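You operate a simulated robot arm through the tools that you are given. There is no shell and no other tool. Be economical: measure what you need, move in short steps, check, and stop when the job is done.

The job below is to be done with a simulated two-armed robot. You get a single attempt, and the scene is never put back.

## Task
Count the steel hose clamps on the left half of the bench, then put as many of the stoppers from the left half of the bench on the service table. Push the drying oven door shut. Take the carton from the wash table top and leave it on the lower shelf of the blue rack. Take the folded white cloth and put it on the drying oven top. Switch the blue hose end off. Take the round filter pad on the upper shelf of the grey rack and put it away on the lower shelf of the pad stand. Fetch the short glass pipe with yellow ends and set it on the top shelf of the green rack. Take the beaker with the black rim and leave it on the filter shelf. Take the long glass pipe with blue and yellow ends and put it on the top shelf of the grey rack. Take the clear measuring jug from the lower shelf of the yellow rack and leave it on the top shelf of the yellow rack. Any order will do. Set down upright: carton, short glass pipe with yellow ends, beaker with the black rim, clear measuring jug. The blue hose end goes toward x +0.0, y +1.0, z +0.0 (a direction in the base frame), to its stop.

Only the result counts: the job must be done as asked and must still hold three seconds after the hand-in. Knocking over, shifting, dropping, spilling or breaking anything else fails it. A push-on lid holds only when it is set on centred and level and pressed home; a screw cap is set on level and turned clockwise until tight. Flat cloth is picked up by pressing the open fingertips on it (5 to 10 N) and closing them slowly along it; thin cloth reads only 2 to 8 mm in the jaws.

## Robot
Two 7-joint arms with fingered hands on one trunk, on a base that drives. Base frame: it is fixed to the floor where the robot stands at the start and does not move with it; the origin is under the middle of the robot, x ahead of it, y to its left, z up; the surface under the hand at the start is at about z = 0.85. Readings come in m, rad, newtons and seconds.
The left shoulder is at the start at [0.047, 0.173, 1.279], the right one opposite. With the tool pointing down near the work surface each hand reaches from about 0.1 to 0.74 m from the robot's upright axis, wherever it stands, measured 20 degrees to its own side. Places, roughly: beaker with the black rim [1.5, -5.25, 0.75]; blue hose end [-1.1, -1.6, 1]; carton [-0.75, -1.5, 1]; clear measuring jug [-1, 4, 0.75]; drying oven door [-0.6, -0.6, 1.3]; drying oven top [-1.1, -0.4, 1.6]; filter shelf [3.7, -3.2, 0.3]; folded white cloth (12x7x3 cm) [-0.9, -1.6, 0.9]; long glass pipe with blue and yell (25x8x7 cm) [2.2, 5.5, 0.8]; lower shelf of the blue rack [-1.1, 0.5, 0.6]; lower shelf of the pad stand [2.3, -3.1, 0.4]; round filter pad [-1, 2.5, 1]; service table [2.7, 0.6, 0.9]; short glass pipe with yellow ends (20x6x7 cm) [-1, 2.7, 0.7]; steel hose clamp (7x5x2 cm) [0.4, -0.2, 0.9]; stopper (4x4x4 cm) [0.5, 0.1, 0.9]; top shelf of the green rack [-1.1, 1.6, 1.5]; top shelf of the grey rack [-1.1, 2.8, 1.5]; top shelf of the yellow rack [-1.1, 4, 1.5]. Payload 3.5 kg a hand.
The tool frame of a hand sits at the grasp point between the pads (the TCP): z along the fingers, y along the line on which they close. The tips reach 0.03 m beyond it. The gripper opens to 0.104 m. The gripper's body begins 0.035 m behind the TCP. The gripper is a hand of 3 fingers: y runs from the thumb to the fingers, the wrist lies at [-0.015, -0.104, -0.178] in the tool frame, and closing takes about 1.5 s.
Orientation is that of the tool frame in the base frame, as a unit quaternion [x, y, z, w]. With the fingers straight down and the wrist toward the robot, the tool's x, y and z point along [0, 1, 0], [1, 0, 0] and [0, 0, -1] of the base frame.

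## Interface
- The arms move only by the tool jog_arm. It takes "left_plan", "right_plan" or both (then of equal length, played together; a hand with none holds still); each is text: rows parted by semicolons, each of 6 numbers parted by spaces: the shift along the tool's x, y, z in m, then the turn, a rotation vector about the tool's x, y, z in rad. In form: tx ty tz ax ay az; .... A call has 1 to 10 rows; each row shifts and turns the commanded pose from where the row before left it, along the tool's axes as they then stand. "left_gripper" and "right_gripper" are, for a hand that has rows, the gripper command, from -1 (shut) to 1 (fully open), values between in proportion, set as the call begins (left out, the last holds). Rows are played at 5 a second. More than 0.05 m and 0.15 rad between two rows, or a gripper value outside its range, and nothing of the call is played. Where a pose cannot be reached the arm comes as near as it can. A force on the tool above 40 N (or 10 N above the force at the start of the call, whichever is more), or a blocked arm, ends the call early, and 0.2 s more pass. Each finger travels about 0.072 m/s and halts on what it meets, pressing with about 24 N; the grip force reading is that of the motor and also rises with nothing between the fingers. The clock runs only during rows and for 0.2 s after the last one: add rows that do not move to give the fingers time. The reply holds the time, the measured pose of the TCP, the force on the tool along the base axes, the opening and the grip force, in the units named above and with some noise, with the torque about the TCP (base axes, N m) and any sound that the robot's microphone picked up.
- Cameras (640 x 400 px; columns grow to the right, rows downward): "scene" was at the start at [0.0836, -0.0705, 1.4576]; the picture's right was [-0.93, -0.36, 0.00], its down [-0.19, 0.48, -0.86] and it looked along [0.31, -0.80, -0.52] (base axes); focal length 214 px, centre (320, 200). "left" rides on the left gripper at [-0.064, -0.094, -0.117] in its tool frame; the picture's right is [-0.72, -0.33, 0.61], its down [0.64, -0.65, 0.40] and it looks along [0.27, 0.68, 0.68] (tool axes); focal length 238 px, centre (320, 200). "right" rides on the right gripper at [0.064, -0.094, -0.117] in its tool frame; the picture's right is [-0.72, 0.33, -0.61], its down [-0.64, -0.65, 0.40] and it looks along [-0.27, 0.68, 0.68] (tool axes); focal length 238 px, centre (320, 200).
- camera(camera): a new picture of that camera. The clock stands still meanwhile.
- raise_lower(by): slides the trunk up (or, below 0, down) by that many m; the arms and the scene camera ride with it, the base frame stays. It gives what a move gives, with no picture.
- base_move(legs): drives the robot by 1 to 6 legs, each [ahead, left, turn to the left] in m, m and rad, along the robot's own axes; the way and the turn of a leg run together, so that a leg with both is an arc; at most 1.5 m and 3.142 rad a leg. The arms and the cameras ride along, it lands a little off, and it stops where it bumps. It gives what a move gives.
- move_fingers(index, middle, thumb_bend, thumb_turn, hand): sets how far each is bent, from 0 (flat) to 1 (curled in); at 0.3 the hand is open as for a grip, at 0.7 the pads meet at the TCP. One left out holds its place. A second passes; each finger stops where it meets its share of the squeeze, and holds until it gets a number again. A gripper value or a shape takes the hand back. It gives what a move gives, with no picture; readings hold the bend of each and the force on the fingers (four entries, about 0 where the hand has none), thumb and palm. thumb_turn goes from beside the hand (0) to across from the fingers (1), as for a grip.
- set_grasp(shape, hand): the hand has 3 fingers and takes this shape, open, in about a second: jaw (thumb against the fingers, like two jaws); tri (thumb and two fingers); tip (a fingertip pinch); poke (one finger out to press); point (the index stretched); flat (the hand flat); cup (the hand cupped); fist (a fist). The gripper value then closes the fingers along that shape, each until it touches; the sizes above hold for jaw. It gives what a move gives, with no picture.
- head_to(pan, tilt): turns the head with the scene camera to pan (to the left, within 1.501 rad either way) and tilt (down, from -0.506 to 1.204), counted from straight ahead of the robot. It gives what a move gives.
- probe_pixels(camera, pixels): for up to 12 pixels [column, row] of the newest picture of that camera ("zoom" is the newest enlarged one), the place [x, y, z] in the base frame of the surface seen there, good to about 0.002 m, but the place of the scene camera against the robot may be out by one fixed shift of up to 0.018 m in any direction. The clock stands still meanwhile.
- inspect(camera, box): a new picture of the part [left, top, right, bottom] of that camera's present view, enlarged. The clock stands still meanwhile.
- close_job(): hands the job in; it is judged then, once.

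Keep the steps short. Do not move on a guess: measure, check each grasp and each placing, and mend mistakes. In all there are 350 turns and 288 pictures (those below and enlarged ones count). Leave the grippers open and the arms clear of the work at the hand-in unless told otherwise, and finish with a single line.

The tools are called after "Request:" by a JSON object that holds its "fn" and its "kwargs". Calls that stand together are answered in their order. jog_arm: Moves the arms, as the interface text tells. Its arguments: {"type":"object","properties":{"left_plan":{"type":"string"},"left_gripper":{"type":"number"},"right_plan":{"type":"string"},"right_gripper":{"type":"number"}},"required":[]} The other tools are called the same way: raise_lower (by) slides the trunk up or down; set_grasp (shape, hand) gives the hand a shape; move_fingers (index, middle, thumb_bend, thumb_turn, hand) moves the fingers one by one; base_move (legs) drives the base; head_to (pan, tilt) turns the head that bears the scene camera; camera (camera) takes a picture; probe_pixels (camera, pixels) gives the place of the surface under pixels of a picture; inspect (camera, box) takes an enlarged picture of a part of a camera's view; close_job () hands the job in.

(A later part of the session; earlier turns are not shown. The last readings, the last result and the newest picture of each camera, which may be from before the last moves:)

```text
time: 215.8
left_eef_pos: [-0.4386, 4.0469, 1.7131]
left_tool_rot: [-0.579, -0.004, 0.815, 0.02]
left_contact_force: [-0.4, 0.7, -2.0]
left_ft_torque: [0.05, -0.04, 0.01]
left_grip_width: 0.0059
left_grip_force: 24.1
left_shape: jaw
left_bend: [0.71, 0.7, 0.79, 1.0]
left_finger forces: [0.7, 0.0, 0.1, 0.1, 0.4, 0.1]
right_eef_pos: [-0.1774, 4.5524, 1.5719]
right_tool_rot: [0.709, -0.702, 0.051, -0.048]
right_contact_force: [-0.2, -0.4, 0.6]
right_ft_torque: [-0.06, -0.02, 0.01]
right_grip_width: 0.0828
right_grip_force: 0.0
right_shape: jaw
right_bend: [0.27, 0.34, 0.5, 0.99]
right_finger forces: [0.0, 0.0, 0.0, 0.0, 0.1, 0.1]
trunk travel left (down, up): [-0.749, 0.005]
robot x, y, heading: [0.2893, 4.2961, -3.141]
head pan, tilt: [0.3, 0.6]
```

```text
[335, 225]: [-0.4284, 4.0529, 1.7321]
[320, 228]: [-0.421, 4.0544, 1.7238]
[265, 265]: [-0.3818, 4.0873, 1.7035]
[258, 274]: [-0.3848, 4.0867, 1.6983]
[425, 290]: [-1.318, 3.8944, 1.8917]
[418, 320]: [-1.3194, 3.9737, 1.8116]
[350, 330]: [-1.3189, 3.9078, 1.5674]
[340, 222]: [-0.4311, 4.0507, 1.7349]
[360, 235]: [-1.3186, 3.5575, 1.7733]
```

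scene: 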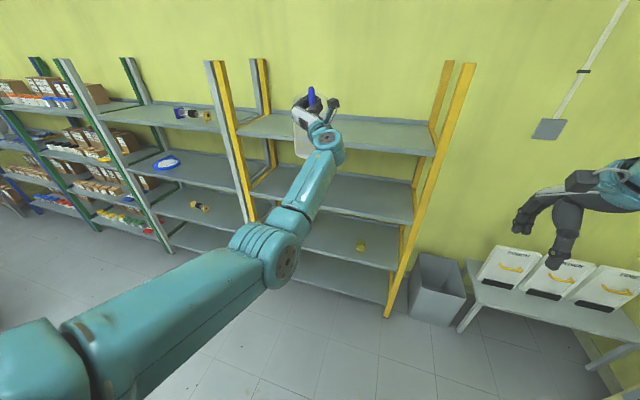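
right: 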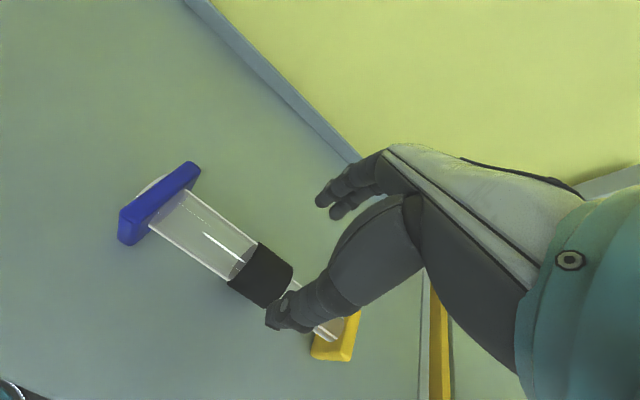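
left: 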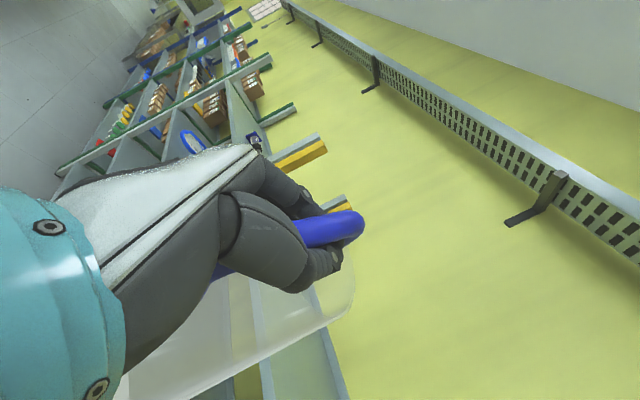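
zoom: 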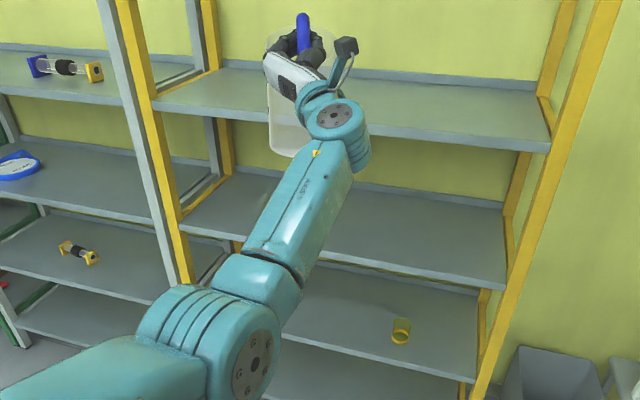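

Request:
{"fn": "jog_arm", "kwargs": {"left_plan": "0 0 0 0 0.1 0; 0 0 0 0 0.1 0; 0 0 0 0 0.1 0; 0 0 0 0 0.1 0; 0 0 0 0 0 0"}}

Request:
{"fn": "camera", "kwargs": {"camera": "left"}}

```text
time: 216.9
left_eef_pos: [-0.4386, 4.0468, 1.7126]
left_tool_rot: [0.731, 0.001, -0.682, -0.021]
left_contact_force: [0.2, 0.1, -1.4]
left_ft_torque: [-0.04, 0.01, 0.0]
left_grip_width: 0.0058
left_grip_force: 23.7
left_shape: jaw
left_bend: [0.71, 0.7, 0.79, 1.0]
left_finger forces: [1.3, 0.1, 0.0, 0.0, 0.3, 0.0]
right_eef_pos: [-0.1779, 4.552, 1.5718]
right_tool_rot: [0.708, -0.703, 0.051, -0.048]
right_contact_force: [1.0, 0.6, -0.2]
right_ft_torque: [0.03, 0.0, 0.02]
right_grip_width: 0.0827
right_grip_force: 0.1
right_shape: jaw
right_bend: [0.27, 0.34, 0.5, 0.99]
right_finger forces: [0.0, 0.0, 0.0, 0.1, 0.0, 0.0]
trunk travel left (down, up): [-0.749, 0.005]
robot x, y, heading: [0.2879, 4.2978, -3.132]
head pan, tilt: [0.3, 0.6]
```

```text
195 pictures are left
```

left: 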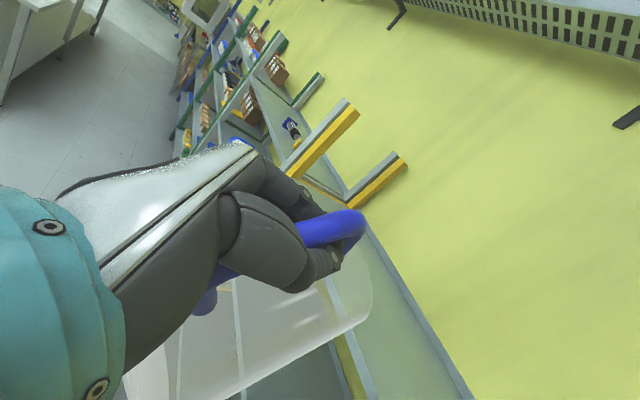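

Request:
{"fn": "jog_arm", "kwargs": {"left_plan": "0 0 0 0 0.1 0; 0 0 0 0 0.1 0; 0 0 0 0 0.1 0; 0 0 0 0 0.1 0; 0 0 0 0 0 0"}}

Request:
{"fn": "camera", "kwargs": {"camera": "left"}}

Request:
{"fn": "probe_pixels", "kwargs": {"camera": "left", "pixels": [[335, 225], [320, 230], [340, 215], [215, 275], [228, 268]]}}

```text
time: 218.2
left_eef_pos: [-0.4399, 4.0472, 1.7123]
left_tool_rot: [0.851, -0.004, -0.524, -0.02]
left_contact_force: [-0.9, 0.4, -3.0]
left_ft_torque: [-0.02, -0.01, 0.02]
left_grip_width: 0.006
left_grip_force: 24.2
left_shape: jaw
left_bend: [0.71, 0.7, 0.79, 1.0]
left_finger forces: [1.2, 0.1, 0.0, 0.0, 0.6, 0.0]
right_eef_pos: [-0.178, 4.551, 1.5693]
right_tool_rot: [0.708, -0.703, 0.051, -0.047]
right_contact_force: [-0.3, 0.0, 0.4]
right_ft_torque: [0.03, 0.0, -0.01]
right_grip_width: 0.0829
right_grip_force: 0.1
right_shape: jaw
right_bend: [0.27, 0.34, 0.5, 0.99]
right_finger forces: [0.0, 0.0, 0.0, 0.0, 0.0, 0.1]
trunk travel left (down, up): [-0.749, 0.005]
robot x, y, heading: [0.288, 4.2999, -3.136]
head pan, tilt: [0.3, 0.6]
```

```text
194 pictures are left
```

left: 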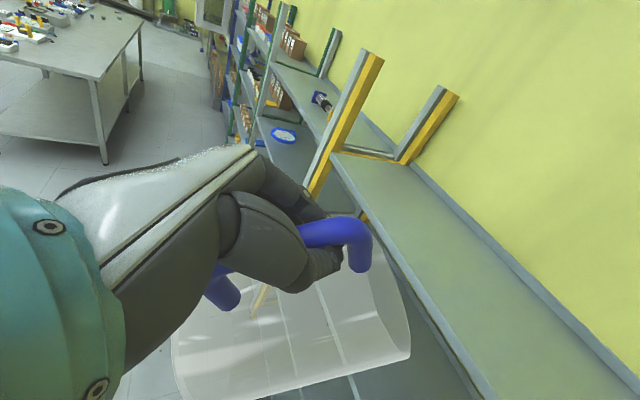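

```text
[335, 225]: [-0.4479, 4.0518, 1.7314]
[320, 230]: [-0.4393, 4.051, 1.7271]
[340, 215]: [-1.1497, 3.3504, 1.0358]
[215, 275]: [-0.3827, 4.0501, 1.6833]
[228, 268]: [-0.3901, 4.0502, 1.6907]
```

The jug hangs tilted from the loose handle grip. I retract the right arm, drive over the top shelf, and will set the jug down by touching its bottom edge and drawing back.

Request:
{"fn": "jog_arm", "kwargs": {"right_plan": "0 -0.03 0 0 0 0; 0 -0.03 0 0 0 0; 0 -0.03 0 0 0 0; 0 -0.03 0 0 0 0"}}

Request:
{"fn": "base_move", "kwargs": {"legs": [[0.3, 0, -0.005], [0.27, 0, 0]]}}

Request:
{"fn": "camera", "kwargs": {"camera": "left"}}

Request:
{"fn": "camera", "kwargs": {"camera": "scene"}}

```text
time: 219.2
left_eef_pos: [-0.4375, 4.0472, 1.7129]
left_tool_rot: [0.851, -0.004, -0.525, -0.021]
left_contact_force: [0.1, 1.3, -2.7]
left_ft_torque: [0.02, 0.0, 0.0]
left_grip_width: 0.0059
left_grip_force: 24.0
left_shape: jaw
left_bend: [0.71, 0.7, 0.79, 1.0]
left_finger forces: [1.3, 0.1, 0.0, 0.1, 0.4, 0.1]
right_eef_pos: [-0.056, 4.5524, 1.5881]
right_tool_rot: [0.709, -0.702, 0.05, -0.047]
right_contact_force: [0.8, -0.8, -0.7]
right_ft_torque: [0.0, 0.01, 0.0]
right_grip_width: 0.0829
right_grip_force: 0.0
right_shape: jaw
right_bend: [0.27, 0.34, 0.5, 0.99]
right_finger forces: [0.0, 0.0, 0.0, 0.1, 0.1, 0.0]
trunk travel left (down, up): [-0.749, 0.005]
robot x, y, heading: [0.2906, 4.2974, -3.136]
head pan, tilt: [0.3, 0.6]
```

```text
time: 222.7
left_eef_pos: [-1.0061, 4.0416, 1.7131]
left_tool_rot: [0.851, -0.003, -0.525, -0.02]
left_contact_force: [0.3, -0.3, -2.7]
left_ft_torque: [0.07, 0.03, 0.0]
left_grip_width: 0.0057
left_grip_force: 24.2
left_shape: jaw
left_bend: [0.71, 0.7, 0.79, 1.0]
left_finger forces: [1.3, 0.0, 0.0, 0.0, 0.3, 0.1]
right_eef_pos: [-0.6281, 4.5495, 1.5889]
right_tool_rot: [0.709, -0.701, 0.05, -0.047]
right_contact_force: [0.4, -0.3, 0.5]
right_ft_torque: [-0.01, 0.01, 0.01]
right_grip_width: 0.0828
right_grip_force: 0.1
right_shape: jaw
right_bend: [0.27, 0.34, 0.5, 0.99]
right_finger forces: [0.1, 0.0, 0.0, 0.1, 0.0, 0.0]
trunk travel left (down, up): [-0.749, 0.005]
robot x, y, heading: [-0.2827, 4.2928, -3.133]
head pan, tilt: [0.3, 0.6]
```

```text
193 pictures are left
```

left: 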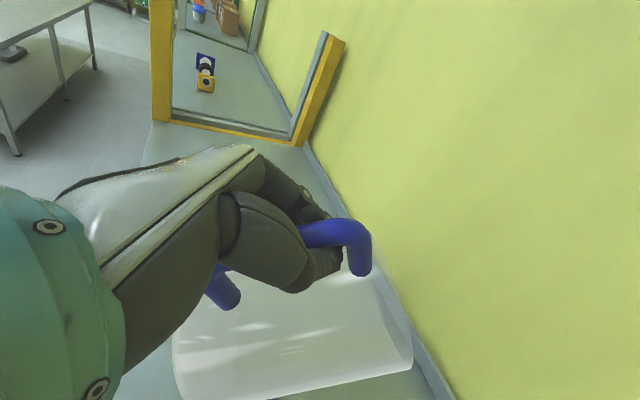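

```text
192 pictures are left
```

scene: 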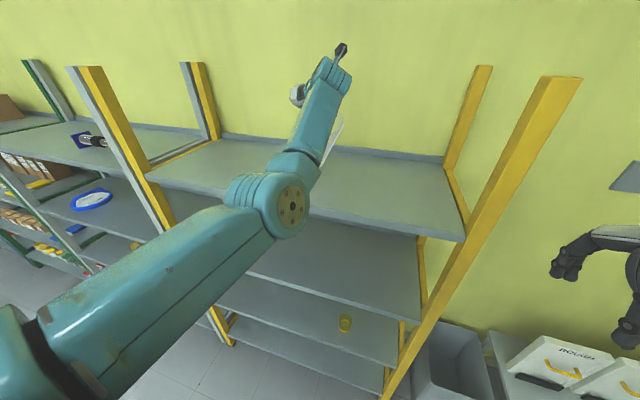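

Request:
{"fn": "probe_pixels", "kwargs": {"camera": "left", "pixels": [[350, 232], [315, 235], [228, 272], [218, 280], [360, 268], [232, 302], [400, 300], [290, 330]]}}

```text
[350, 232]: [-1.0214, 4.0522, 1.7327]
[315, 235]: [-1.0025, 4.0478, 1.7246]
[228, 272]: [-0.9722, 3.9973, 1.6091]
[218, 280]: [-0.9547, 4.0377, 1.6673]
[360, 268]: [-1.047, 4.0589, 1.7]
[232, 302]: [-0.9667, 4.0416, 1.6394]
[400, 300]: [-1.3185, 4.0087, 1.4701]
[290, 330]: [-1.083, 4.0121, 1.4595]
```

Request:
{"fn": "raise_lower", "kwargs": {"by": -0.05}}

Request:
{"fn": "camera", "kwargs": {"camera": "left"}}

```text
time: 223.6
left_eef_pos: [-1.0084, 4.0404, 1.663]
left_tool_rot: [0.851, -0.001, -0.525, -0.019]
left_contact_force: [0.3, 0.2, -2.6]
left_ft_torque: [0.04, -0.02, 0.02]
left_grip_width: 0.006
left_grip_force: 24.2
left_shape: jaw
left_bend: [0.71, 0.7, 0.79, 1.0]
left_finger forces: [1.1, 0.0, 0.0, 0.1, 0.3, 0.0]
right_eef_pos: [-0.6301, 4.5494, 1.539]
right_tool_rot: [0.71, -0.701, 0.051, -0.048]
right_contact_force: [0.3, -1.1, 0.9]
right_ft_torque: [0.02, -0.02, -0.01]
right_grip_width: 0.0832
right_grip_force: 0.1
right_shape: jaw
right_bend: [0.27, 0.34, 0.5, 0.99]
right_finger forces: [0.0, 0.0, 0.0, 0.1, 0.0, 0.0]
trunk travel left (down, up): [-0.699, 0.055]
robot x, y, heading: [-0.2823, 4.299, -3.132]
head pan, tilt: [0.3, 0.6]
```

```text
191 pictures are left
```

left: 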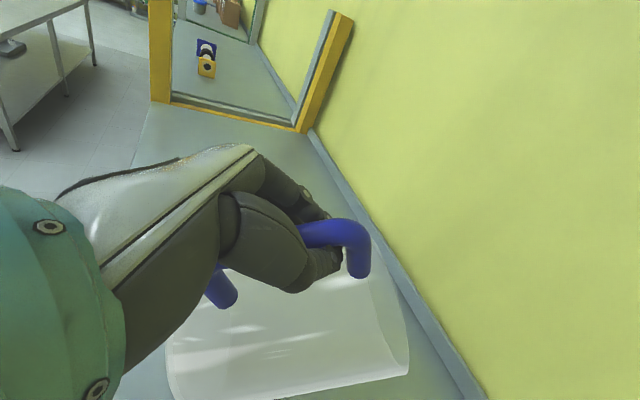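

Request:
{"fn": "jog_arm", "kwargs": {"left_plan": "0.0089 0 0.0045 0 0 0; 0.0089 0 0.0045 0 0 0; 0.0112 0 -0.0112 0 0 0; 0.0112 0 -0.0112 0 0 0; 0 0 0 0 0 0"}}

Request:
{"fn": "camera", "kwargs": {"camera": "left"}}

```text
time: 224.8
left_eef_pos: [-0.9789, 4.0427, 1.6309]
left_tool_rot: [0.851, -0.001, -0.524, -0.02]
left_contact_force: [0.6, -0.1, -2.0]
left_ft_torque: [-0.01, 0.04, 0.0]
left_grip_width: 0.0057
left_grip_force: 24.1
left_shape: jaw
left_bend: [0.71, 0.7, 0.79, 1.0]
left_finger forces: [0.5, 0.0, 0.0, 0.0, 0.0, 0.0]
right_eef_pos: [-0.6301, 4.5486, 1.5368]
right_tool_rot: [0.709, -0.701, 0.051, -0.048]
right_contact_force: [0.4, -0.6, 0.2]
right_ft_torque: [-0.03, 0.02, 0.01]
right_grip_width: 0.083
right_grip_force: 0.1
right_shape: jaw
right_bend: [0.27, 0.34, 0.5, 0.99]
right_finger forces: [0.0, 0.1, 0.0, 0.0, 0.0, 0.0]
trunk travel left (down, up): [-0.699, 0.055]
robot x, y, heading: [-0.2801, 4.296, -3.135]
head pan, tilt: [0.3, 0.6]
```

```text
190 pictures are left
```

left: 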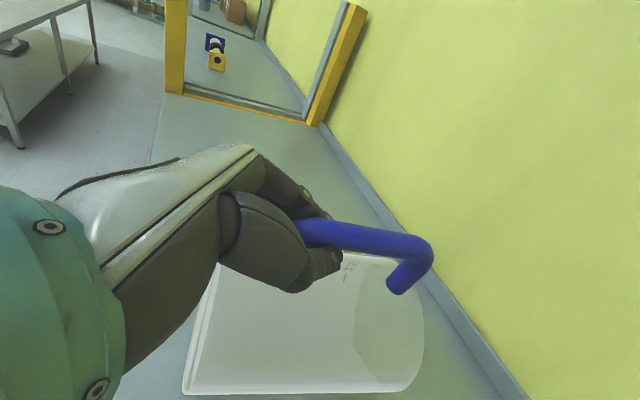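

Request:
{"fn": "probe_pixels", "kwargs": {"camera": "left", "pixels": [[420, 248], [390, 240], [325, 232], [398, 285], [195, 390], [210, 300]]}}

Request:
{"fn": "camera", "kwargs": {"camera": "scene"}}

Request:
{"fn": "inspect", "kwargs": {"camera": "scene", "box": [240, 40, 400, 170]}}

```text
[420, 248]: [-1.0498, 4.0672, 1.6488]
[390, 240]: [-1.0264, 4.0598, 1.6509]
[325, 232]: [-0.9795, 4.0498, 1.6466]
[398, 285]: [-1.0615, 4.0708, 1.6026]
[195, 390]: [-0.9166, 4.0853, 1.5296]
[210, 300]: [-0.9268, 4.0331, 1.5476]
```

```text
189 pictures are left
```

scene: 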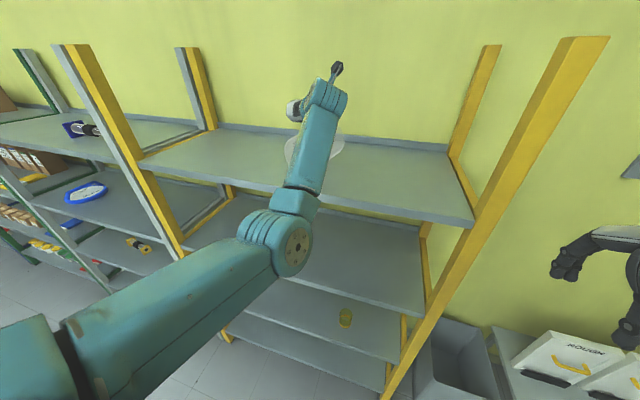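

```text
3.08 times, centred on (320, 105) of scene
```

zoom: 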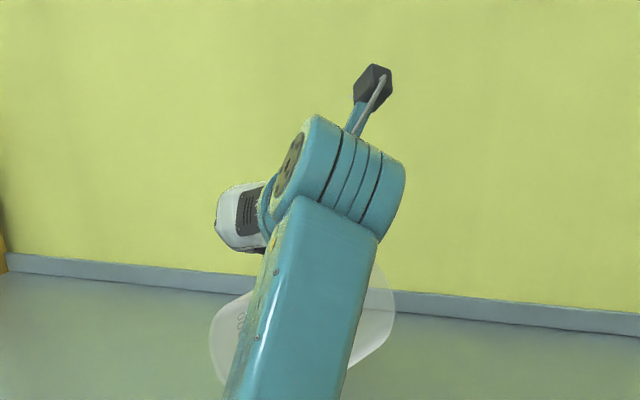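

The jug now hangs nearly on its side. Plan: lay it down, slide the hand to the rim end of the handle bar, then tip it upright about its bottom edge. First I lower gently.

Request:
{"fn": "raise_lower", "kwargs": {"by": -0.015}}

Request:
{"fn": "camera", "kwargs": {"camera": "left"}}

Request:
{"fn": "probe_pixels", "kwargs": {"camera": "left", "pixels": [[420, 248], [390, 240], [340, 232], [250, 300], [290, 380]]}}

```text
time: 225.5
left_eef_pos: [-0.9789, 4.0414, 1.618]
left_tool_rot: [0.851, -0.002, -0.525, -0.02]
left_contact_force: [-0.1, 0.0, 0.0]
left_ft_torque: [-0.02, -0.01, 0.06]
left_grip_width: 0.0058
left_grip_force: 24.5
left_shape: jaw
left_bend: [0.71, 0.7, 0.79, 1.0]
left_finger forces: [0.1, 0.0, 0.0, 0.0, 0.1, 0.0]
right_eef_pos: [-0.6297, 4.5492, 1.524]
right_tool_rot: [0.71, -0.701, 0.051, -0.048]
right_contact_force: [0.3, 0.4, 0.6]
right_ft_torque: [-0.01, -0.01, 0.01]
right_grip_width: 0.083
right_grip_force: 0.1
right_shape: jaw
right_bend: [0.27, 0.34, 0.5, 0.99]
right_finger forces: [0.0, 0.1, 0.0, 0.1, 0.1, 0.1]
trunk travel left (down, up): [-0.684, 0.07]
robot x, y, heading: [-0.2807, 4.2919, -3.133]
head pan, tilt: [0.3, 0.6]
```

```text
187 pictures are left
```

left: 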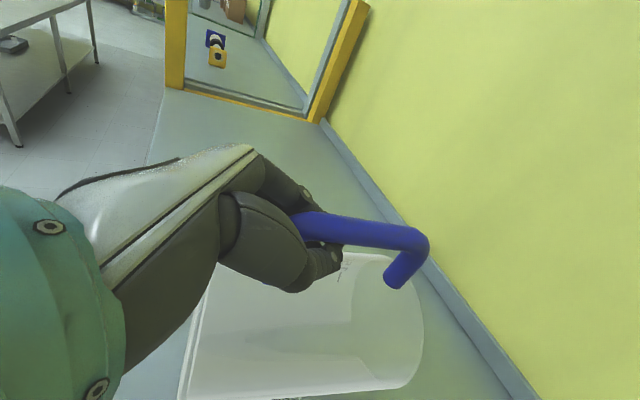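

```text
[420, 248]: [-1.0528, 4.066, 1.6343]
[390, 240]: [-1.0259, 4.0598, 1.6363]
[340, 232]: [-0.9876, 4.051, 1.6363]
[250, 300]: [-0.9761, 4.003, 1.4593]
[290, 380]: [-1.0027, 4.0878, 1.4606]
```

Request:
{"fn": "jog_arm", "kwargs": {"left_plan": "-0.009 -0.0047 0.0179 0 0 0; -0.009 -0.0047 0.0179 0 0 0; -0.009 -0.0047 0.0179 0 0 0; 0 0 0 0 0 0"}}

Request:
{"fn": "camera", "kwargs": {"camera": "left"}}

Request:
{"fn": "probe_pixels", "kwargs": {"camera": "left", "pixels": [[350, 240], [335, 232], [320, 230], [340, 270]]}}

```text
time: 226.5
left_eef_pos: [-1.0318, 4.0537, 1.6173]
left_tool_rot: [0.85, -0.002, -0.526, -0.018]
left_contact_force: [2.0, -0.1, 4.0]
left_ft_torque: [-0.06, -0.22, 0.01]
left_grip_width: 0.0058
left_grip_force: 23.9
left_shape: jaw
left_bend: [0.71, 0.7, 0.79, 1.0]
left_finger forces: [0.0, 0.1, 0.1, 0.0, 0.0, 4.4]
left hand out of reach, approached as far as the arm can: row 3
right_eef_pos: [-0.6281, 4.5494, 1.5224]
right_tool_rot: [0.71, -0.701, 0.05, -0.047]
right_contact_force: [0.0, -0.1, -0.6]
right_ft_torque: [0.0, 0.0, -0.03]
right_grip_width: 0.0832
right_grip_force: 0.2
right_shape: jaw
right_bend: [0.27, 0.34, 0.5, 0.99]
right_finger forces: [0.0, 0.0, 0.1, 0.0, 0.1, 0.0]
trunk travel left (down, up): [-0.684, 0.07]
robot x, y, heading: [-0.2825, 4.2947, -3.13]
head pan, tilt: [0.3, 0.6]
```

```text
186 pictures are left
```

left: 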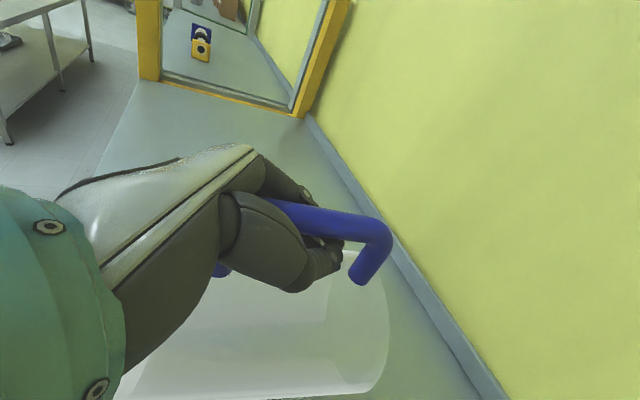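

```text
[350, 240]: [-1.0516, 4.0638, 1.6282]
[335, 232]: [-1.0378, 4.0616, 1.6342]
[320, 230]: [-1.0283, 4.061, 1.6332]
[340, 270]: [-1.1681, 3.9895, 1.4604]
```

Request:
{"fn": "base_move", "kwargs": {"legs": [[0.13, 0, -0.005]]}}

Request:
{"fn": "camera", "kwargs": {"camera": "left"}}

Request:
{"fn": "probe_pixels", "kwargs": {"camera": "left", "pixels": [[350, 240], [335, 232], [320, 230], [375, 235], [120, 390], [130, 380]]}}

```text
time: 227.7
left_eef_pos: [-1.1595, 4.0569, 1.6154]
left_tool_rot: [0.851, -0.004, -0.525, -0.021]
left_contact_force: [-0.5, 0.2, 0.2]
left_ft_torque: [0.0, -0.01, 0.01]
left_grip_width: 0.0058
left_grip_force: 23.8
left_shape: jaw
left_bend: [0.71, 0.7, 0.79, 1.0]
left_finger forces: [0.0, 0.0, 0.0, 0.1, 0.2, 0.1]
right_eef_pos: [-0.7549, 4.5499, 1.5228]
right_tool_rot: [0.709, -0.702, 0.049, -0.047]
right_contact_force: [0.2, -0.1, -0.1]
right_ft_torque: [0.01, -0.01, -0.02]
right_grip_width: 0.0834
right_grip_force: 0.1
right_shape: jaw
right_bend: [0.27, 0.34, 0.5, 0.99]
right_finger forces: [0.0, 0.0, 0.0, 0.0, 0.0, 0.1]
trunk travel left (down, up): [-0.684, 0.07]
robot x, y, heading: [-0.4081, 4.297, -3.133]
head pan, tilt: [0.3, 0.6]
```

```text
185 pictures are left
```

left: 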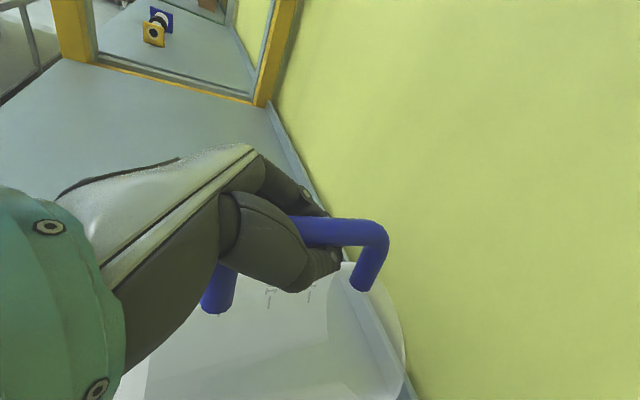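

```text
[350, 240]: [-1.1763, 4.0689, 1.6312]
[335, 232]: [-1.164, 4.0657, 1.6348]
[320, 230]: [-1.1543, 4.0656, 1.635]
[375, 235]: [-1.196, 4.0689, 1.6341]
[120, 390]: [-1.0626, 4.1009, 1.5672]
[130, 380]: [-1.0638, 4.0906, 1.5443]
```

Request:
{"fn": "jog_arm", "kwargs": {"left_plan": "-0.0104 0 -0.0094 0 0 0; -0.0103 0 -0.0094 0 0 0; 0.0036 0 -0.0273 0 0 0; 0.0036 0 -0.0273 0 0 0; 0 0 0 0 0 0"}}

Request:
{"fn": "camera", "kwargs": {"camera": "left"}}

Request:
{"fn": "probe_pixels", "kwargs": {"camera": "left", "pixels": [[350, 235], [335, 230], [320, 230], [375, 240], [220, 290]]}}

```text
time: 228.9
left_eef_pos: [-1.1024, 4.0521, 1.6604]
left_tool_rot: [0.852, -0.004, -0.524, -0.021]
left_contact_force: [0.0, 0.2, -2.7]
left_ft_torque: [-0.03, -0.04, 0.01]
left_grip_width: 0.0059
left_grip_force: 24.1
left_shape: jaw
left_bend: [0.71, 0.7, 0.79, 1.0]
left_finger forces: [0.7, 0.0, 0.0, 0.0, 0.3, 0.1]
right_eef_pos: [-0.7555, 4.5498, 1.5232]
right_tool_rot: [0.709, -0.702, 0.05, -0.048]
right_contact_force: [-0.2, -0.4, 0.5]
right_ft_torque: [-0.02, -0.02, -0.02]
right_grip_width: 0.0832
right_grip_force: 0.1
right_shape: jaw
right_bend: [0.27, 0.34, 0.5, 0.99]
right_finger forces: [0.0, 0.0, 0.0, 0.0, 0.1, 0.1]
trunk travel left (down, up): [-0.684, 0.07]
robot x, y, heading: [-0.4101, 4.2961, -3.138]
head pan, tilt: [0.3, 0.6]
```

```text
184 pictures are left
```

left: 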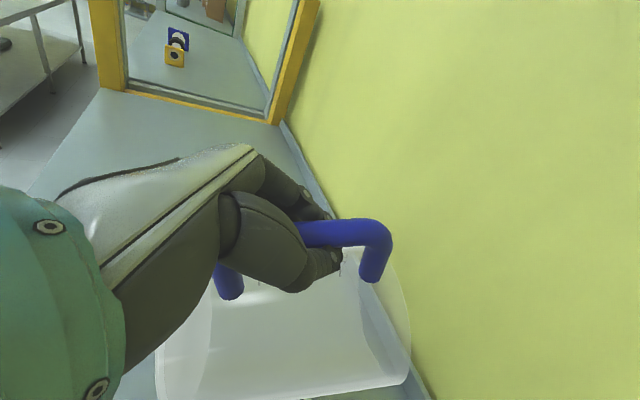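

```text
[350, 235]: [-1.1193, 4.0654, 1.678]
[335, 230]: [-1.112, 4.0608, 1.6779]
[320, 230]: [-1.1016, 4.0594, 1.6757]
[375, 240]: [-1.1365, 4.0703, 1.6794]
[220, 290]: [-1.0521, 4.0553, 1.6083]
```

Request:
{"fn": "jog_arm", "kwargs": {"left_plan": "0.0179 0 0.009 0 0 0; 0.0179 0 0.009 0 0 0; -0.009 0 0.0179 0 0 0; -0.009 0 0.0179 0 0 0; -0.009 0 0.0179 0 0 0; 0 0 0 0 0 0"}}

Request:
{"fn": "camera", "kwargs": {"camera": "left"}}

Request:
{"fn": "probe_pixels", "kwargs": {"camera": "left", "pixels": [[350, 235], [335, 230], [320, 230], [370, 240], [220, 290]]}}

```text
time: 230.3
left_eef_pos: [-1.1626, 4.0555, 1.6202]
left_tool_rot: [0.851, -0.003, -0.524, -0.021]
left_contact_force: [-0.5, -0.3, -0.9]
left_ft_torque: [-0.01, -0.03, 0.01]
left_grip_width: 0.006
left_grip_force: 24.1
left_shape: jaw
left_bend: [0.71, 0.7, 0.79, 1.0]
left_finger forces: [0.1, 0.0, 0.1, 0.0, 0.0, 0.0]
right_eef_pos: [-0.7561, 4.5494, 1.5237]
right_tool_rot: [0.708, -0.703, 0.05, -0.047]
right_contact_force: [-0.2, 0.2, -0.7]
right_ft_torque: [0.02, -0.01, 0.0]
right_grip_width: 0.0829
right_grip_force: 0.0
right_shape: jaw
right_bend: [0.27, 0.34, 0.5, 0.99]
right_finger forces: [0.0, 0.0, 0.1, 0.1, 0.0, 0.0]
trunk travel left (down, up): [-0.684, 0.07]
robot x, y, heading: [-0.4083, 4.2941, -3.139]
head pan, tilt: [0.3, 0.6]
```

```text
183 pictures are left
```

left: 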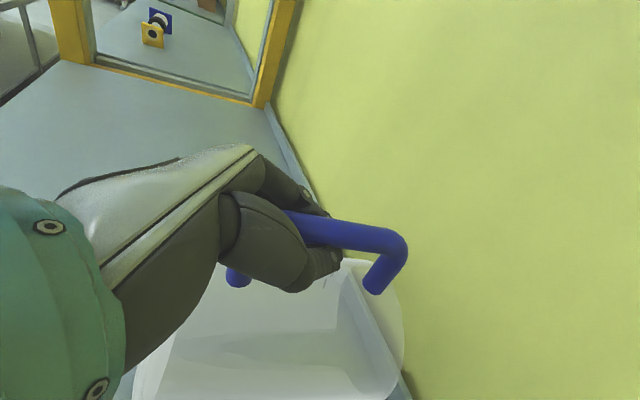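

```text
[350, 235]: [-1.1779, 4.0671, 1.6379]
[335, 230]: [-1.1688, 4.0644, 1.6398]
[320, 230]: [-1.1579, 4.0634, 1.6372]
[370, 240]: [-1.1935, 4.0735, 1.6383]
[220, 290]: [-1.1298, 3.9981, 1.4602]
```

Request:
{"fn": "move_fingers", "kwargs": {"hand": "left", "index": 0.64, "middle": 0.64, "thumb_bend": 0.64}}

Request:
{"fn": "jog_arm", "kwargs": {"left_plan": "0 0 0.012 0 0 0; -0.009 -0.002 0.0179 0 0 0; -0.007 -0.002 0.014 0 0 0; 0 0 0 0 0 0"}}

Request:
{"fn": "camera", "kwargs": {"camera": "left"}}

Request:
{"fn": "probe_pixels", "kwargs": {"camera": "left", "pixels": [[350, 235], [335, 230], [320, 225], [370, 240], [220, 290]]}}

```text
time: 231.3
left_eef_pos: [-1.1616, 4.0565, 1.6193]
left_tool_rot: [0.851, -0.004, -0.525, -0.021]
left_contact_force: [0.5, -0.5, -0.5]
left_ft_torque: [0.02, 0.01, 0.01]
left_grip_width: 0.0158
left_grip_force: 0.4
left_shape: fingers
left_bend: [0.64, 0.64, 0.64, 1.0]
left_finger forces: [0.1, 0.0, 0.1, 0.1, 0.0, 0.0]
right_eef_pos: [-0.7574, 4.5496, 1.524]
right_tool_rot: [0.708, -0.703, 0.051, -0.047]
right_contact_force: [-0.2, 0.3, 0.2]
right_ft_torque: [0.02, 0.0, -0.02]
right_grip_width: 0.083
right_grip_force: 0.0
right_shape: jaw
right_bend: [0.27, 0.34, 0.5, 0.99]
right_finger forces: [0.1, 0.0, 0.0, 0.0, 0.0, 0.0]
trunk travel left (down, up): [-0.684, 0.07]
robot x, y, heading: [-0.4137, 4.2907, -3.133]
head pan, tilt: [0.3, 0.6]
```

```text
time: 232.3
left_eef_pos: [-1.1616, 4.0553, 1.6212]
left_tool_rot: [0.851, -0.003, -0.524, -0.021]
left_contact_force: [0.4, -0.3, -0.3]
left_ft_torque: [-0.03, -0.01, 0.0]
left_grip_width: 0.0157
left_grip_force: 0.4
left_shape: fingers
left_bend: [0.64, 0.64, 0.64, 1.0]
left_finger forces: [0.1, 0.0, 0.0, 0.0, 0.0, 0.1]
left hand out of reach, approached as far as the arm can: row 1, 2, 3
right_eef_pos: [-0.7566, 4.5499, 1.5235]
right_tool_rot: [0.708, -0.703, 0.05, -0.047]
right_contact_force: [-0.2, 0.4, -0.3]
right_ft_torque: [0.02, 0.02, 0.01]
right_grip_width: 0.0833
right_grip_force: 0.1
right_shape: jaw
right_bend: [0.27, 0.34, 0.5, 0.99]
right_finger forces: [0.0, 0.1, 0.0, 0.0, 0.1, 0.0]
trunk travel left (down, up): [-0.684, 0.07]
robot x, y, heading: [-0.4116, 4.2965, -3.133]
head pan, tilt: [0.3, 0.6]
```

```text
182 pictures are left
```

left: 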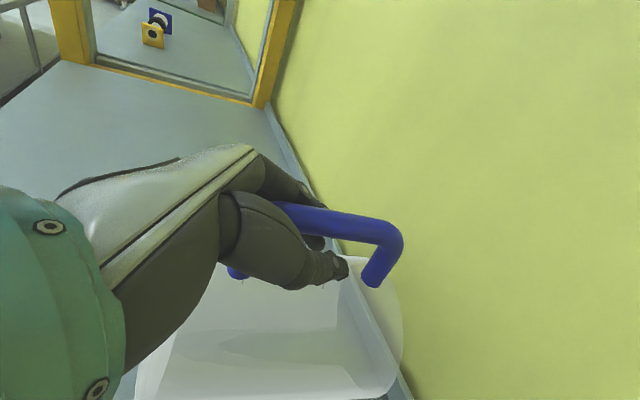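

```text
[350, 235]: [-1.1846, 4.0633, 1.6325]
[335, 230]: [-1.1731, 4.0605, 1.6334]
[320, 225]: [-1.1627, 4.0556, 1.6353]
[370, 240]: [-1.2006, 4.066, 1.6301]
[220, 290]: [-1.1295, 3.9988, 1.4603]
```

Request:
{"fn": "base_move", "kwargs": {"legs": [[0.035, 0, 0]]}}

Request:
{"fn": "camera", "kwargs": {"camera": "left"}}

Request:
{"fn": "probe_pixels", "kwargs": {"camera": "left", "pixels": [[350, 235], [335, 230], [320, 225], [370, 240], [140, 370]]}}

```text
time: 233.2
left_eef_pos: [-1.1936, 4.053, 1.6218]
left_tool_rot: [0.851, -0.003, -0.526, -0.02]
left_contact_force: [-0.5, -0.6, 0.1]
left_ft_torque: [0.0, 0.02, -0.03]
left_grip_width: 0.0157
left_grip_force: 0.0
left_shape: fingers
left_bend: [0.64, 0.64, 0.64, 1.0]
left_finger forces: [0.1, 0.0, 0.0, 0.1, 0.0, 0.0]
right_eef_pos: [-0.788, 4.5469, 1.5255]
right_tool_rot: [0.709, -0.702, 0.048, -0.047]
right_contact_force: [0.4, -0.3, -0.2]
right_ft_torque: [0.01, 0.06, 0.0]
right_grip_width: 0.0833
right_grip_force: 0.0
right_shape: jaw
right_bend: [0.27, 0.34, 0.5, 0.99]
right_finger forces: [0.0, 0.0, 0.1, 0.0, 0.0, 0.0]
trunk travel left (down, up): [-0.684, 0.07]
robot x, y, heading: [-0.447, 4.2918, -3.136]
head pan, tilt: [0.3, 0.6]
```

```text
181 pictures are left
```

left: 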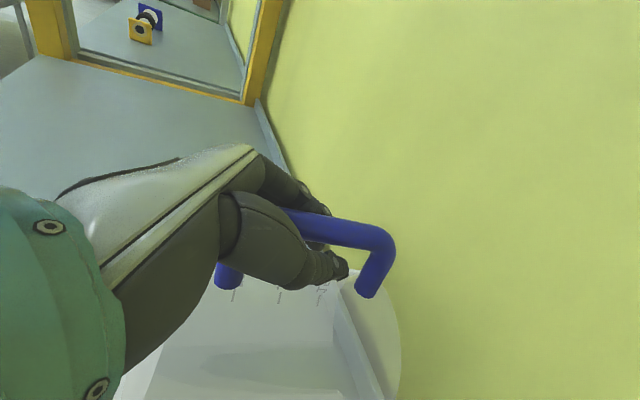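

```text
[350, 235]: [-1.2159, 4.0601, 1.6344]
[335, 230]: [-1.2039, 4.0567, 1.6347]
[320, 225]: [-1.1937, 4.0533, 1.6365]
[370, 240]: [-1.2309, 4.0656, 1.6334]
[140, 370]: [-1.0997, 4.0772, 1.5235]
```

Request:
{"fn": "jog_arm", "kwargs": {"right_plan": "-0.03 -0.03 0 0 0 0; -0.03 -0.03 0 0 0 0; -0.03 -0.03 0 0 0 0; 0 0 0 0 0 0"}}

Request:
{"fn": "base_move", "kwargs": {"legs": [[0.045, 0, 0]]}}

Request:
{"fn": "camera", "kwargs": {"camera": "left"}}

Request:
{"fn": "probe_pixels", "kwargs": {"camera": "left", "pixels": [[350, 235], [335, 230], [320, 225], [370, 240], [140, 370]]}}

```text
time: 234.2
left_eef_pos: [-1.1956, 4.0555, 1.6211]
left_tool_rot: [0.851, -0.003, -0.524, -0.021]
left_contact_force: [0.3, 0.0, -0.2]
left_ft_torque: [0.04, 0.04, 0.01]
left_grip_width: 0.0156
left_grip_force: 0.1
left_shape: fingers
left_bend: [0.64, 0.64, 0.64, 1.0]
left_finger forces: [0.1, 0.0, 0.0, 0.0, 0.0, 0.0]
right_eef_pos: [-0.7012, 4.6391, 1.5316]
right_tool_rot: [0.71, -0.701, 0.05, -0.047]
right_contact_force: [0.3, -0.9, 0.0]
right_ft_torque: [-0.01, 0.0, 0.01]
right_grip_width: 0.0828
right_grip_force: 0.0
right_shape: jaw
right_bend: [0.27, 0.34, 0.5, 0.99]
right_finger forces: [0.1, 0.0, 0.0, 0.0, 0.0, 0.0]
trunk travel left (down, up): [-0.684, 0.07]
robot x, y, heading: [-0.4439, 4.2933, -3.141]
head pan, tilt: [0.3, 0.6]
```

```text
time: 235.3
left_eef_pos: [-1.2429, 4.0477, 1.6331]
left_tool_rot: [0.846, -0.001, -0.533, -0.013]
left_contact_force: [2.6, 0.1, 1.8]
left_ft_torque: [-0.05, -0.12, 0.04]
left_grip_width: 0.0177
left_grip_force: 1.4
left_shape: fingers
left_bend: [0.63, 0.64, 0.64, 1.0]
left_finger forces: [0.7, 0.0, 0.0, 0.1, 0.4, 2.6]
right_eef_pos: [-0.7507, 4.6369, 1.5314]
right_tool_rot: [0.71, -0.701, 0.05, -0.047]
right_contact_force: [0.6, 0.5, -1.0]
right_ft_torque: [0.04, -0.03, 0.03]
right_grip_width: 0.083
right_grip_force: 0.1
right_shape: jaw
right_bend: [0.27, 0.34, 0.5, 0.99]
right_finger forces: [0.0, 0.0, 0.0, 0.1, 0.0, 0.0]
trunk travel left (down, up): [-0.684, 0.07]
robot x, y, heading: [-0.4913, 4.2913, -3.133]
head pan, tilt: [0.3, 0.6]
stopped in leg 1: the force on the tool passed its limit at 42 N (the readings are from after the stop); the commanded pose is now the measured one
```

```text
180 pictures are left
```

left: 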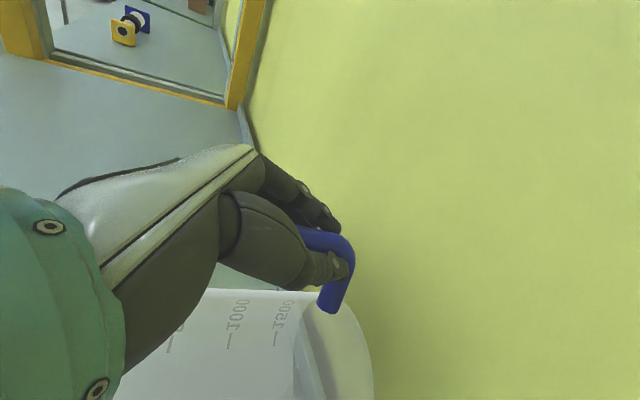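

```text
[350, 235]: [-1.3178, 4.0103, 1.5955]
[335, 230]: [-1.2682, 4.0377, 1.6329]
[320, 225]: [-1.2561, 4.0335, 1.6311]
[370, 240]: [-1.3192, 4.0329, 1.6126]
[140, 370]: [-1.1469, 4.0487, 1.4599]
```

Request:
{"fn": "jog_arm", "kwargs": {"left_plan": "0 0 0 0 0 0; 0 0 0 0 0 0; 0 0 0 0 0 0; 0 0 0 0 0 0; 0 0 0 0 0 0; -0.0037 0 -0.027 0 0 0; -0.0037 0 -0.027 0 0 0; 0.0046 0 -0.026 0 0 0; 0.0046 0 -0.026 0 0 0; 0 0 0 0 0 0", "left_gripper": -1}}

Request:
{"fn": "camera", "kwargs": {"camera": "left"}}

Request:
{"fn": "probe_pixels", "kwargs": {"camera": "left", "pixels": [[335, 230], [320, 225], [215, 275], [225, 290], [330, 255], [340, 240], [250, 300]]}}

```text
time: 237.5
left_eef_pos: [-1.1484, 4.047, 1.6755]
left_tool_rot: [0.846, -0.002, -0.534, -0.013]
left_contact_force: [0.0, 0.6, -1.3]
left_ft_torque: [0.03, 0.07, 0.01]
left_grip_width: 0.0
left_grip_force: 23.9
left_shape: jaw
left_bend: [0.69, 0.67, 0.66, 1.0]
left_finger forces: [20.6, 9.0, 0.0, 0.1, 26.3, 0.0]
right_eef_pos: [-0.751, 4.6378, 1.532]
right_tool_rot: [0.71, -0.701, 0.05, -0.047]
right_contact_force: [-0.7, -0.3, 0.1]
right_ft_torque: [0.01, -0.03, -0.01]
right_grip_width: 0.0833
right_grip_force: 0.0
right_shape: jaw
right_bend: [0.27, 0.34, 0.5, 0.99]
right_finger forces: [0.0, 0.0, 0.1, 0.0, 0.0, 0.1]
trunk travel left (down, up): [-0.684, 0.07]
robot x, y, heading: [-0.4936, 4.2941, -3.136]
head pan, tilt: [0.3, 0.6]
```

```text
179 pictures are left
```

left: 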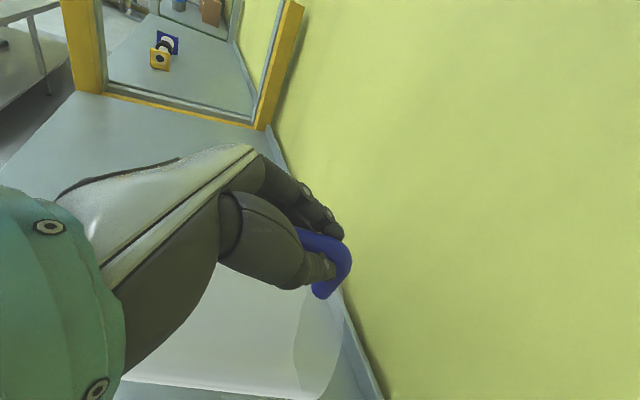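

```text
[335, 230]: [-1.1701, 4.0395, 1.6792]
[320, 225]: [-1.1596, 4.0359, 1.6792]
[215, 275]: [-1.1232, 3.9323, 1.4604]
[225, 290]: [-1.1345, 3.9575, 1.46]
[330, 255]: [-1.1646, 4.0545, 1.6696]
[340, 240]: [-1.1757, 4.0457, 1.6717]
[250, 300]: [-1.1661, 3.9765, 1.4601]
```

Request:
{"fn": "jog_arm", "kwargs": {"left_plan": "0.0115 0 -0.0239 0 0 0; 0.0115 0 -0.0239 0 0 0; 0 0 0 0 0 0"}}

Request:
{"fn": "camera", "kwargs": {"camera": "left"}}

Request:
{"fn": "inspect", "kwargs": {"camera": "scene", "box": [220, 0, 440, 220]}}

```text
time: 238.3
left_eef_pos: [-1.0961, 4.0447, 1.6758]
left_tool_rot: [0.846, -0.001, -0.533, -0.013]
left_contact_force: [-0.6, 0.0, -2.5]
left_ft_torque: [0.08, 0.08, 0.01]
left_grip_width: 0.0
left_grip_force: 23.9
left_shape: jaw
left_bend: [0.69, 0.67, 0.66, 1.0]
left_finger forces: [20.9, 9.3, 0.0, 0.0, 26.0, 0.1]
right_eef_pos: [-0.7515, 4.6367, 1.5312]
right_tool_rot: [0.71, -0.7, 0.05, -0.047]
right_contact_force: [0.2, 0.0, -0.3]
right_ft_torque: [-0.01, -0.03, 0.01]
right_grip_width: 0.0829
right_grip_force: 0.0
right_shape: jaw
right_bend: [0.27, 0.34, 0.5, 0.99]
right_finger forces: [0.0, 0.0, 0.1, 0.1, 0.1, 0.1]
trunk travel left (down, up): [-0.684, 0.07]
robot x, y, heading: [-0.4926, 4.2924, -3.132]
head pan, tilt: [0.3, 0.6]
```

```text
178 pictures are left
```

left: 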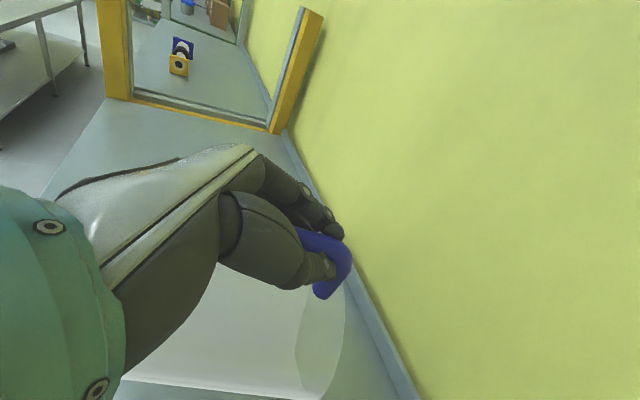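

```text
1.82 times, centred on (330, 110) of scene
```

zoom: 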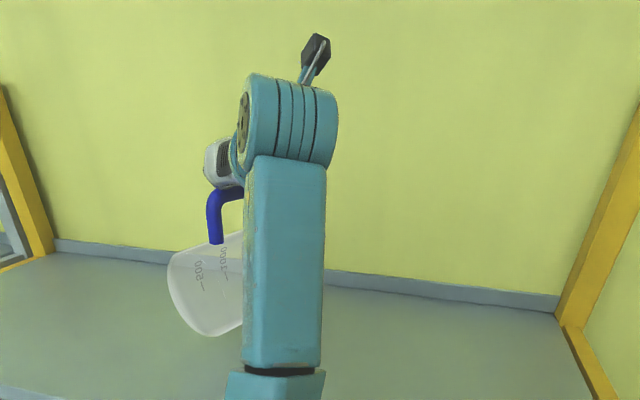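

Request:
{"fn": "raise_lower", "kwargs": {"by": -0.035}}

Request:
{"fn": "raise_lower", "kwargs": {"by": -0.008}}

```text
time: 239.1
left_eef_pos: [-1.0909, 4.0451, 1.6423]
left_tool_rot: [0.845, -0.002, -0.534, -0.013]
left_contact_force: [1.6, 0.1, 4.4]
left_ft_torque: [0.02, 0.22, -0.01]
left_grip_width: 0.0002
left_grip_force: 24.1
left_shape: jaw
left_bend: [0.69, 0.67, 0.66, 1.0]
left_finger forces: [23.3, 8.1, 0.0, 0.0, 25.5, 0.0]
right_eef_pos: [-0.7499, 4.638, 1.4963]
right_tool_rot: [0.71, -0.701, 0.049, -0.047]
right_contact_force: [0.5, -1.2, 0.4]
right_ft_torque: [0.01, 0.02, -0.03]
right_grip_width: 0.0831
right_grip_force: 0.2
right_shape: jaw
right_bend: [0.27, 0.34, 0.5, 0.99]
right_finger forces: [0.0, 0.1, 0.0, 0.1, 0.0, 0.0]
trunk travel left (down, up): [-0.649, 0.105]
robot x, y, heading: [-0.4924, 4.2923, -3.135]
head pan, tilt: [0.3, 0.6]
```

```text
time: 239.7
left_eef_pos: [-1.0886, 4.0455, 1.6393]
left_tool_rot: [0.842, -0.003, -0.539, -0.011]
left_contact_force: [3.9, -2.3, 24.9]
left_ft_torque: [-0.04, 0.58, 0.05]
left_grip_width: 0.0001
left_grip_force: 23.3
left_shape: jaw
left_bend: [0.67, 0.69, 0.67, 1.0]
left_finger forces: [29.8, 5.5, 0.0, 0.0, 22.2, 0.0]
right_eef_pos: [-0.748, 4.6398, 1.4895]
right_tool_rot: [0.711, -0.7, 0.05, -0.046]
right_contact_force: [0.5, -0.4, -0.1]
right_ft_torque: [0.01, -0.01, -0.02]
right_grip_width: 0.0833
right_grip_force: 0.1
right_shape: jaw
right_bend: [0.27, 0.34, 0.5, 0.99]
right_finger forces: [0.0, 0.0, 0.1, 0.0, 0.0, 0.1]
trunk travel left (down, up): [-0.641, 0.113]
robot x, y, heading: [-0.4924, 4.2919, -3.134]
head pan, tilt: [0.3, 0.6]
```

Request:
{"fn": "raise_lower", "kwargs": {"by": 0.006}}

Request:
{"fn": "move_fingers", "kwargs": {"hand": "left", "index": 0.62, "middle": 0.62, "thumb_bend": 0.6}}

Request:
{"fn": "jog_arm", "kwargs": {"left_plan": "0 0 0 0 0.12 0; 0 0 0 0 0.12 0; 0 0 0 0 0.12 0; 0 0 0 0 0.12 0; 0 0 0 0 0.12 0; 0 0 0 0 0.12 0; 0 0 0 0 0.12 0; 0 0 0 0 0 0"}}

Request:
{"fn": "camera", "kwargs": {"camera": "left"}}

```text
time: 240.2
left_eef_pos: [-1.0915, 4.0464, 1.6413]
left_tool_rot: [0.845, -0.002, -0.534, -0.014]
left_contact_force: [3.3, -1.7, 13.4]
left_ft_torque: [-0.02, 0.33, 0.01]
left_grip_width: 0.0001
left_grip_force: 24.0
left_shape: jaw
left_bend: [0.67, 0.69, 0.67, 1.0]
left_finger forces: [27.2, 8.1, 0.0, 0.0, 22.9, 0.0]
right_eef_pos: [-0.7484, 4.6386, 1.4944]
right_tool_rot: [0.71, -0.701, 0.05, -0.046]
right_contact_force: [-0.1, 1.5, -1.5]
right_ft_torque: [0.0, -0.01, -0.01]
right_grip_width: 0.0831
right_grip_force: 0.0
right_shape: jaw
right_bend: [0.27, 0.34, 0.5, 0.99]
right_finger forces: [0.1, 0.0, 0.1, 0.1, 0.0, 0.0]
trunk travel left (down, up): [-0.647, 0.107]
robot x, y, heading: [-0.4898, 4.2907, -3.135]
head pan, tilt: [0.3, 0.6]
```

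```text
time: 241.2
left_eef_pos: [-1.0945, 4.0449, 1.6399]
left_tool_rot: [0.846, -0.002, -0.533, -0.014]
left_contact_force: [0.3, 0.7, 0.7]
left_ft_torque: [0.0, 0.01, -0.01]
left_grip_width: 0.0234
left_grip_force: 0.1
left_shape: fingers
left_bend: [0.62, 0.62, 0.6, 1.0]
left_finger forces: [0.0, 0.1, 0.1, 0.1, 0.0, 0.0]
right_eef_pos: [-0.7512, 4.6377, 1.4953]
right_tool_rot: [0.71, -0.701, 0.05, -0.047]
right_contact_force: [0.7, 0.5, 0.1]
right_ft_torque: [-0.01, 0.03, 0.03]
right_grip_width: 0.0831
right_grip_force: 0.0
right_shape: jaw
right_bend: [0.27, 0.34, 0.5, 0.99]
right_finger forces: [0.0, 0.0, 0.1, 0.0, 0.1, 0.0]
trunk travel left (down, up): [-0.647, 0.107]
robot x, y, heading: [-0.4947, 4.2928, -3.13]
head pan, tilt: [0.3, 0.6]
```

```text
time: 243.0
left_eef_pos: [-1.0941, 4.0448, 1.6402]
left_tool_rot: [0.99, -0.006, -0.141, -0.012]
left_contact_force: [0.8, -0.2, -0.4]
left_ft_torque: [0.03, -0.01, -0.04]
left_grip_width: 0.0244
left_grip_force: 0.2
left_shape: fingers
left_bend: [0.62, 0.62, 0.6, 1.0]
left_finger forces: [0.0, 0.1, 0.0, 0.1, 0.1, 0.0]
right_eef_pos: [-0.7514, 4.6367, 1.4945]
right_tool_rot: [0.71, -0.7, 0.05, -0.047]
right_contact_force: [0.3, -0.9, 0.2]
right_ft_torque: [-0.02, -0.01, -0.01]
right_grip_width: 0.083
right_grip_force: 0.0
right_shape: jaw
right_bend: [0.27, 0.34, 0.5, 0.99]
right_finger forces: [0.0, 0.0, 0.0, 0.0, 0.0, 0.0]
trunk travel left (down, up): [-0.647, 0.107]
robot x, y, heading: [-0.4931, 4.2974, -3.134]
head pan, tilt: [0.3, 0.6]
```

```text
176 pictures are left
```

left: 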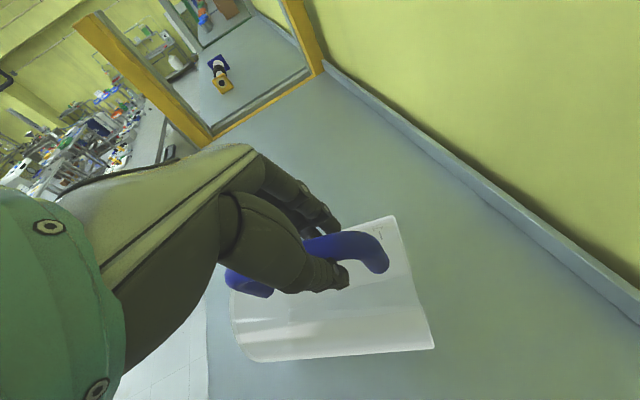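

Request:
{"fn": "jog_arm", "kwargs": {"left_plan": "0 0 0 0 0 0; 0 0 0 0 0 0; 0 0 0 0 0 0; 0 0 0 0 0 0; 0 0 0 0 0 0; 0 0 0 0 0 0", "left_gripper": -1}}

Request:
{"fn": "inspect", "kwargs": {"camera": "left", "box": [200, 180, 460, 380]}}

```text
time: 244.4
left_eef_pos: [-1.0945, 4.0457, 1.6393]
left_tool_rot: [0.99, -0.007, -0.142, -0.012]
left_contact_force: [0.3, -0.5, -1.3]
left_ft_torque: [0.01, 0.03, -0.04]
left_grip_width: 0.0045
left_grip_force: 23.9
left_shape: jaw
left_bend: [0.71, 0.71, 0.74, 1.0]
left_finger forces: [15.5, 2.7, 0.1, 0.0, 20.5, 0.1]
right_eef_pos: [-0.7503, 4.6366, 1.4937]
right_tool_rot: [0.71, -0.7, 0.049, -0.048]
right_contact_force: [0.4, -0.3, 0.1]
right_ft_torque: [-0.03, 0.0, -0.01]
right_grip_width: 0.0832
right_grip_force: 0.0
right_shape: jaw
right_bend: [0.27, 0.34, 0.5, 0.99]
right_finger forces: [0.0, 0.1, 0.0, 0.1, 0.0, 0.0]
trunk travel left (down, up): [-0.647, 0.107]
robot x, y, heading: [-0.4933, 4.292, -3.131]
head pan, tilt: [0.3, 0.6]
```

```text
2.00 times, centred on (330, 280) of left
```

zoom: 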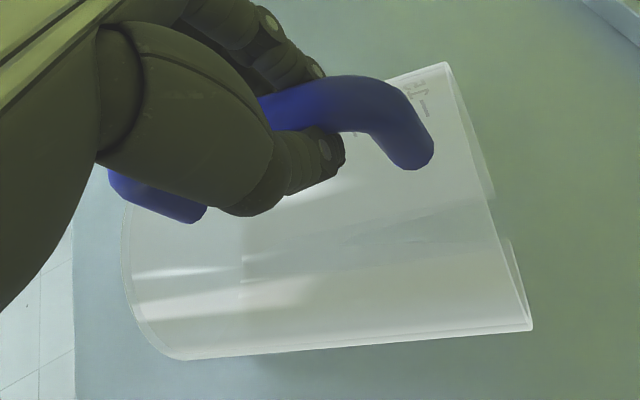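

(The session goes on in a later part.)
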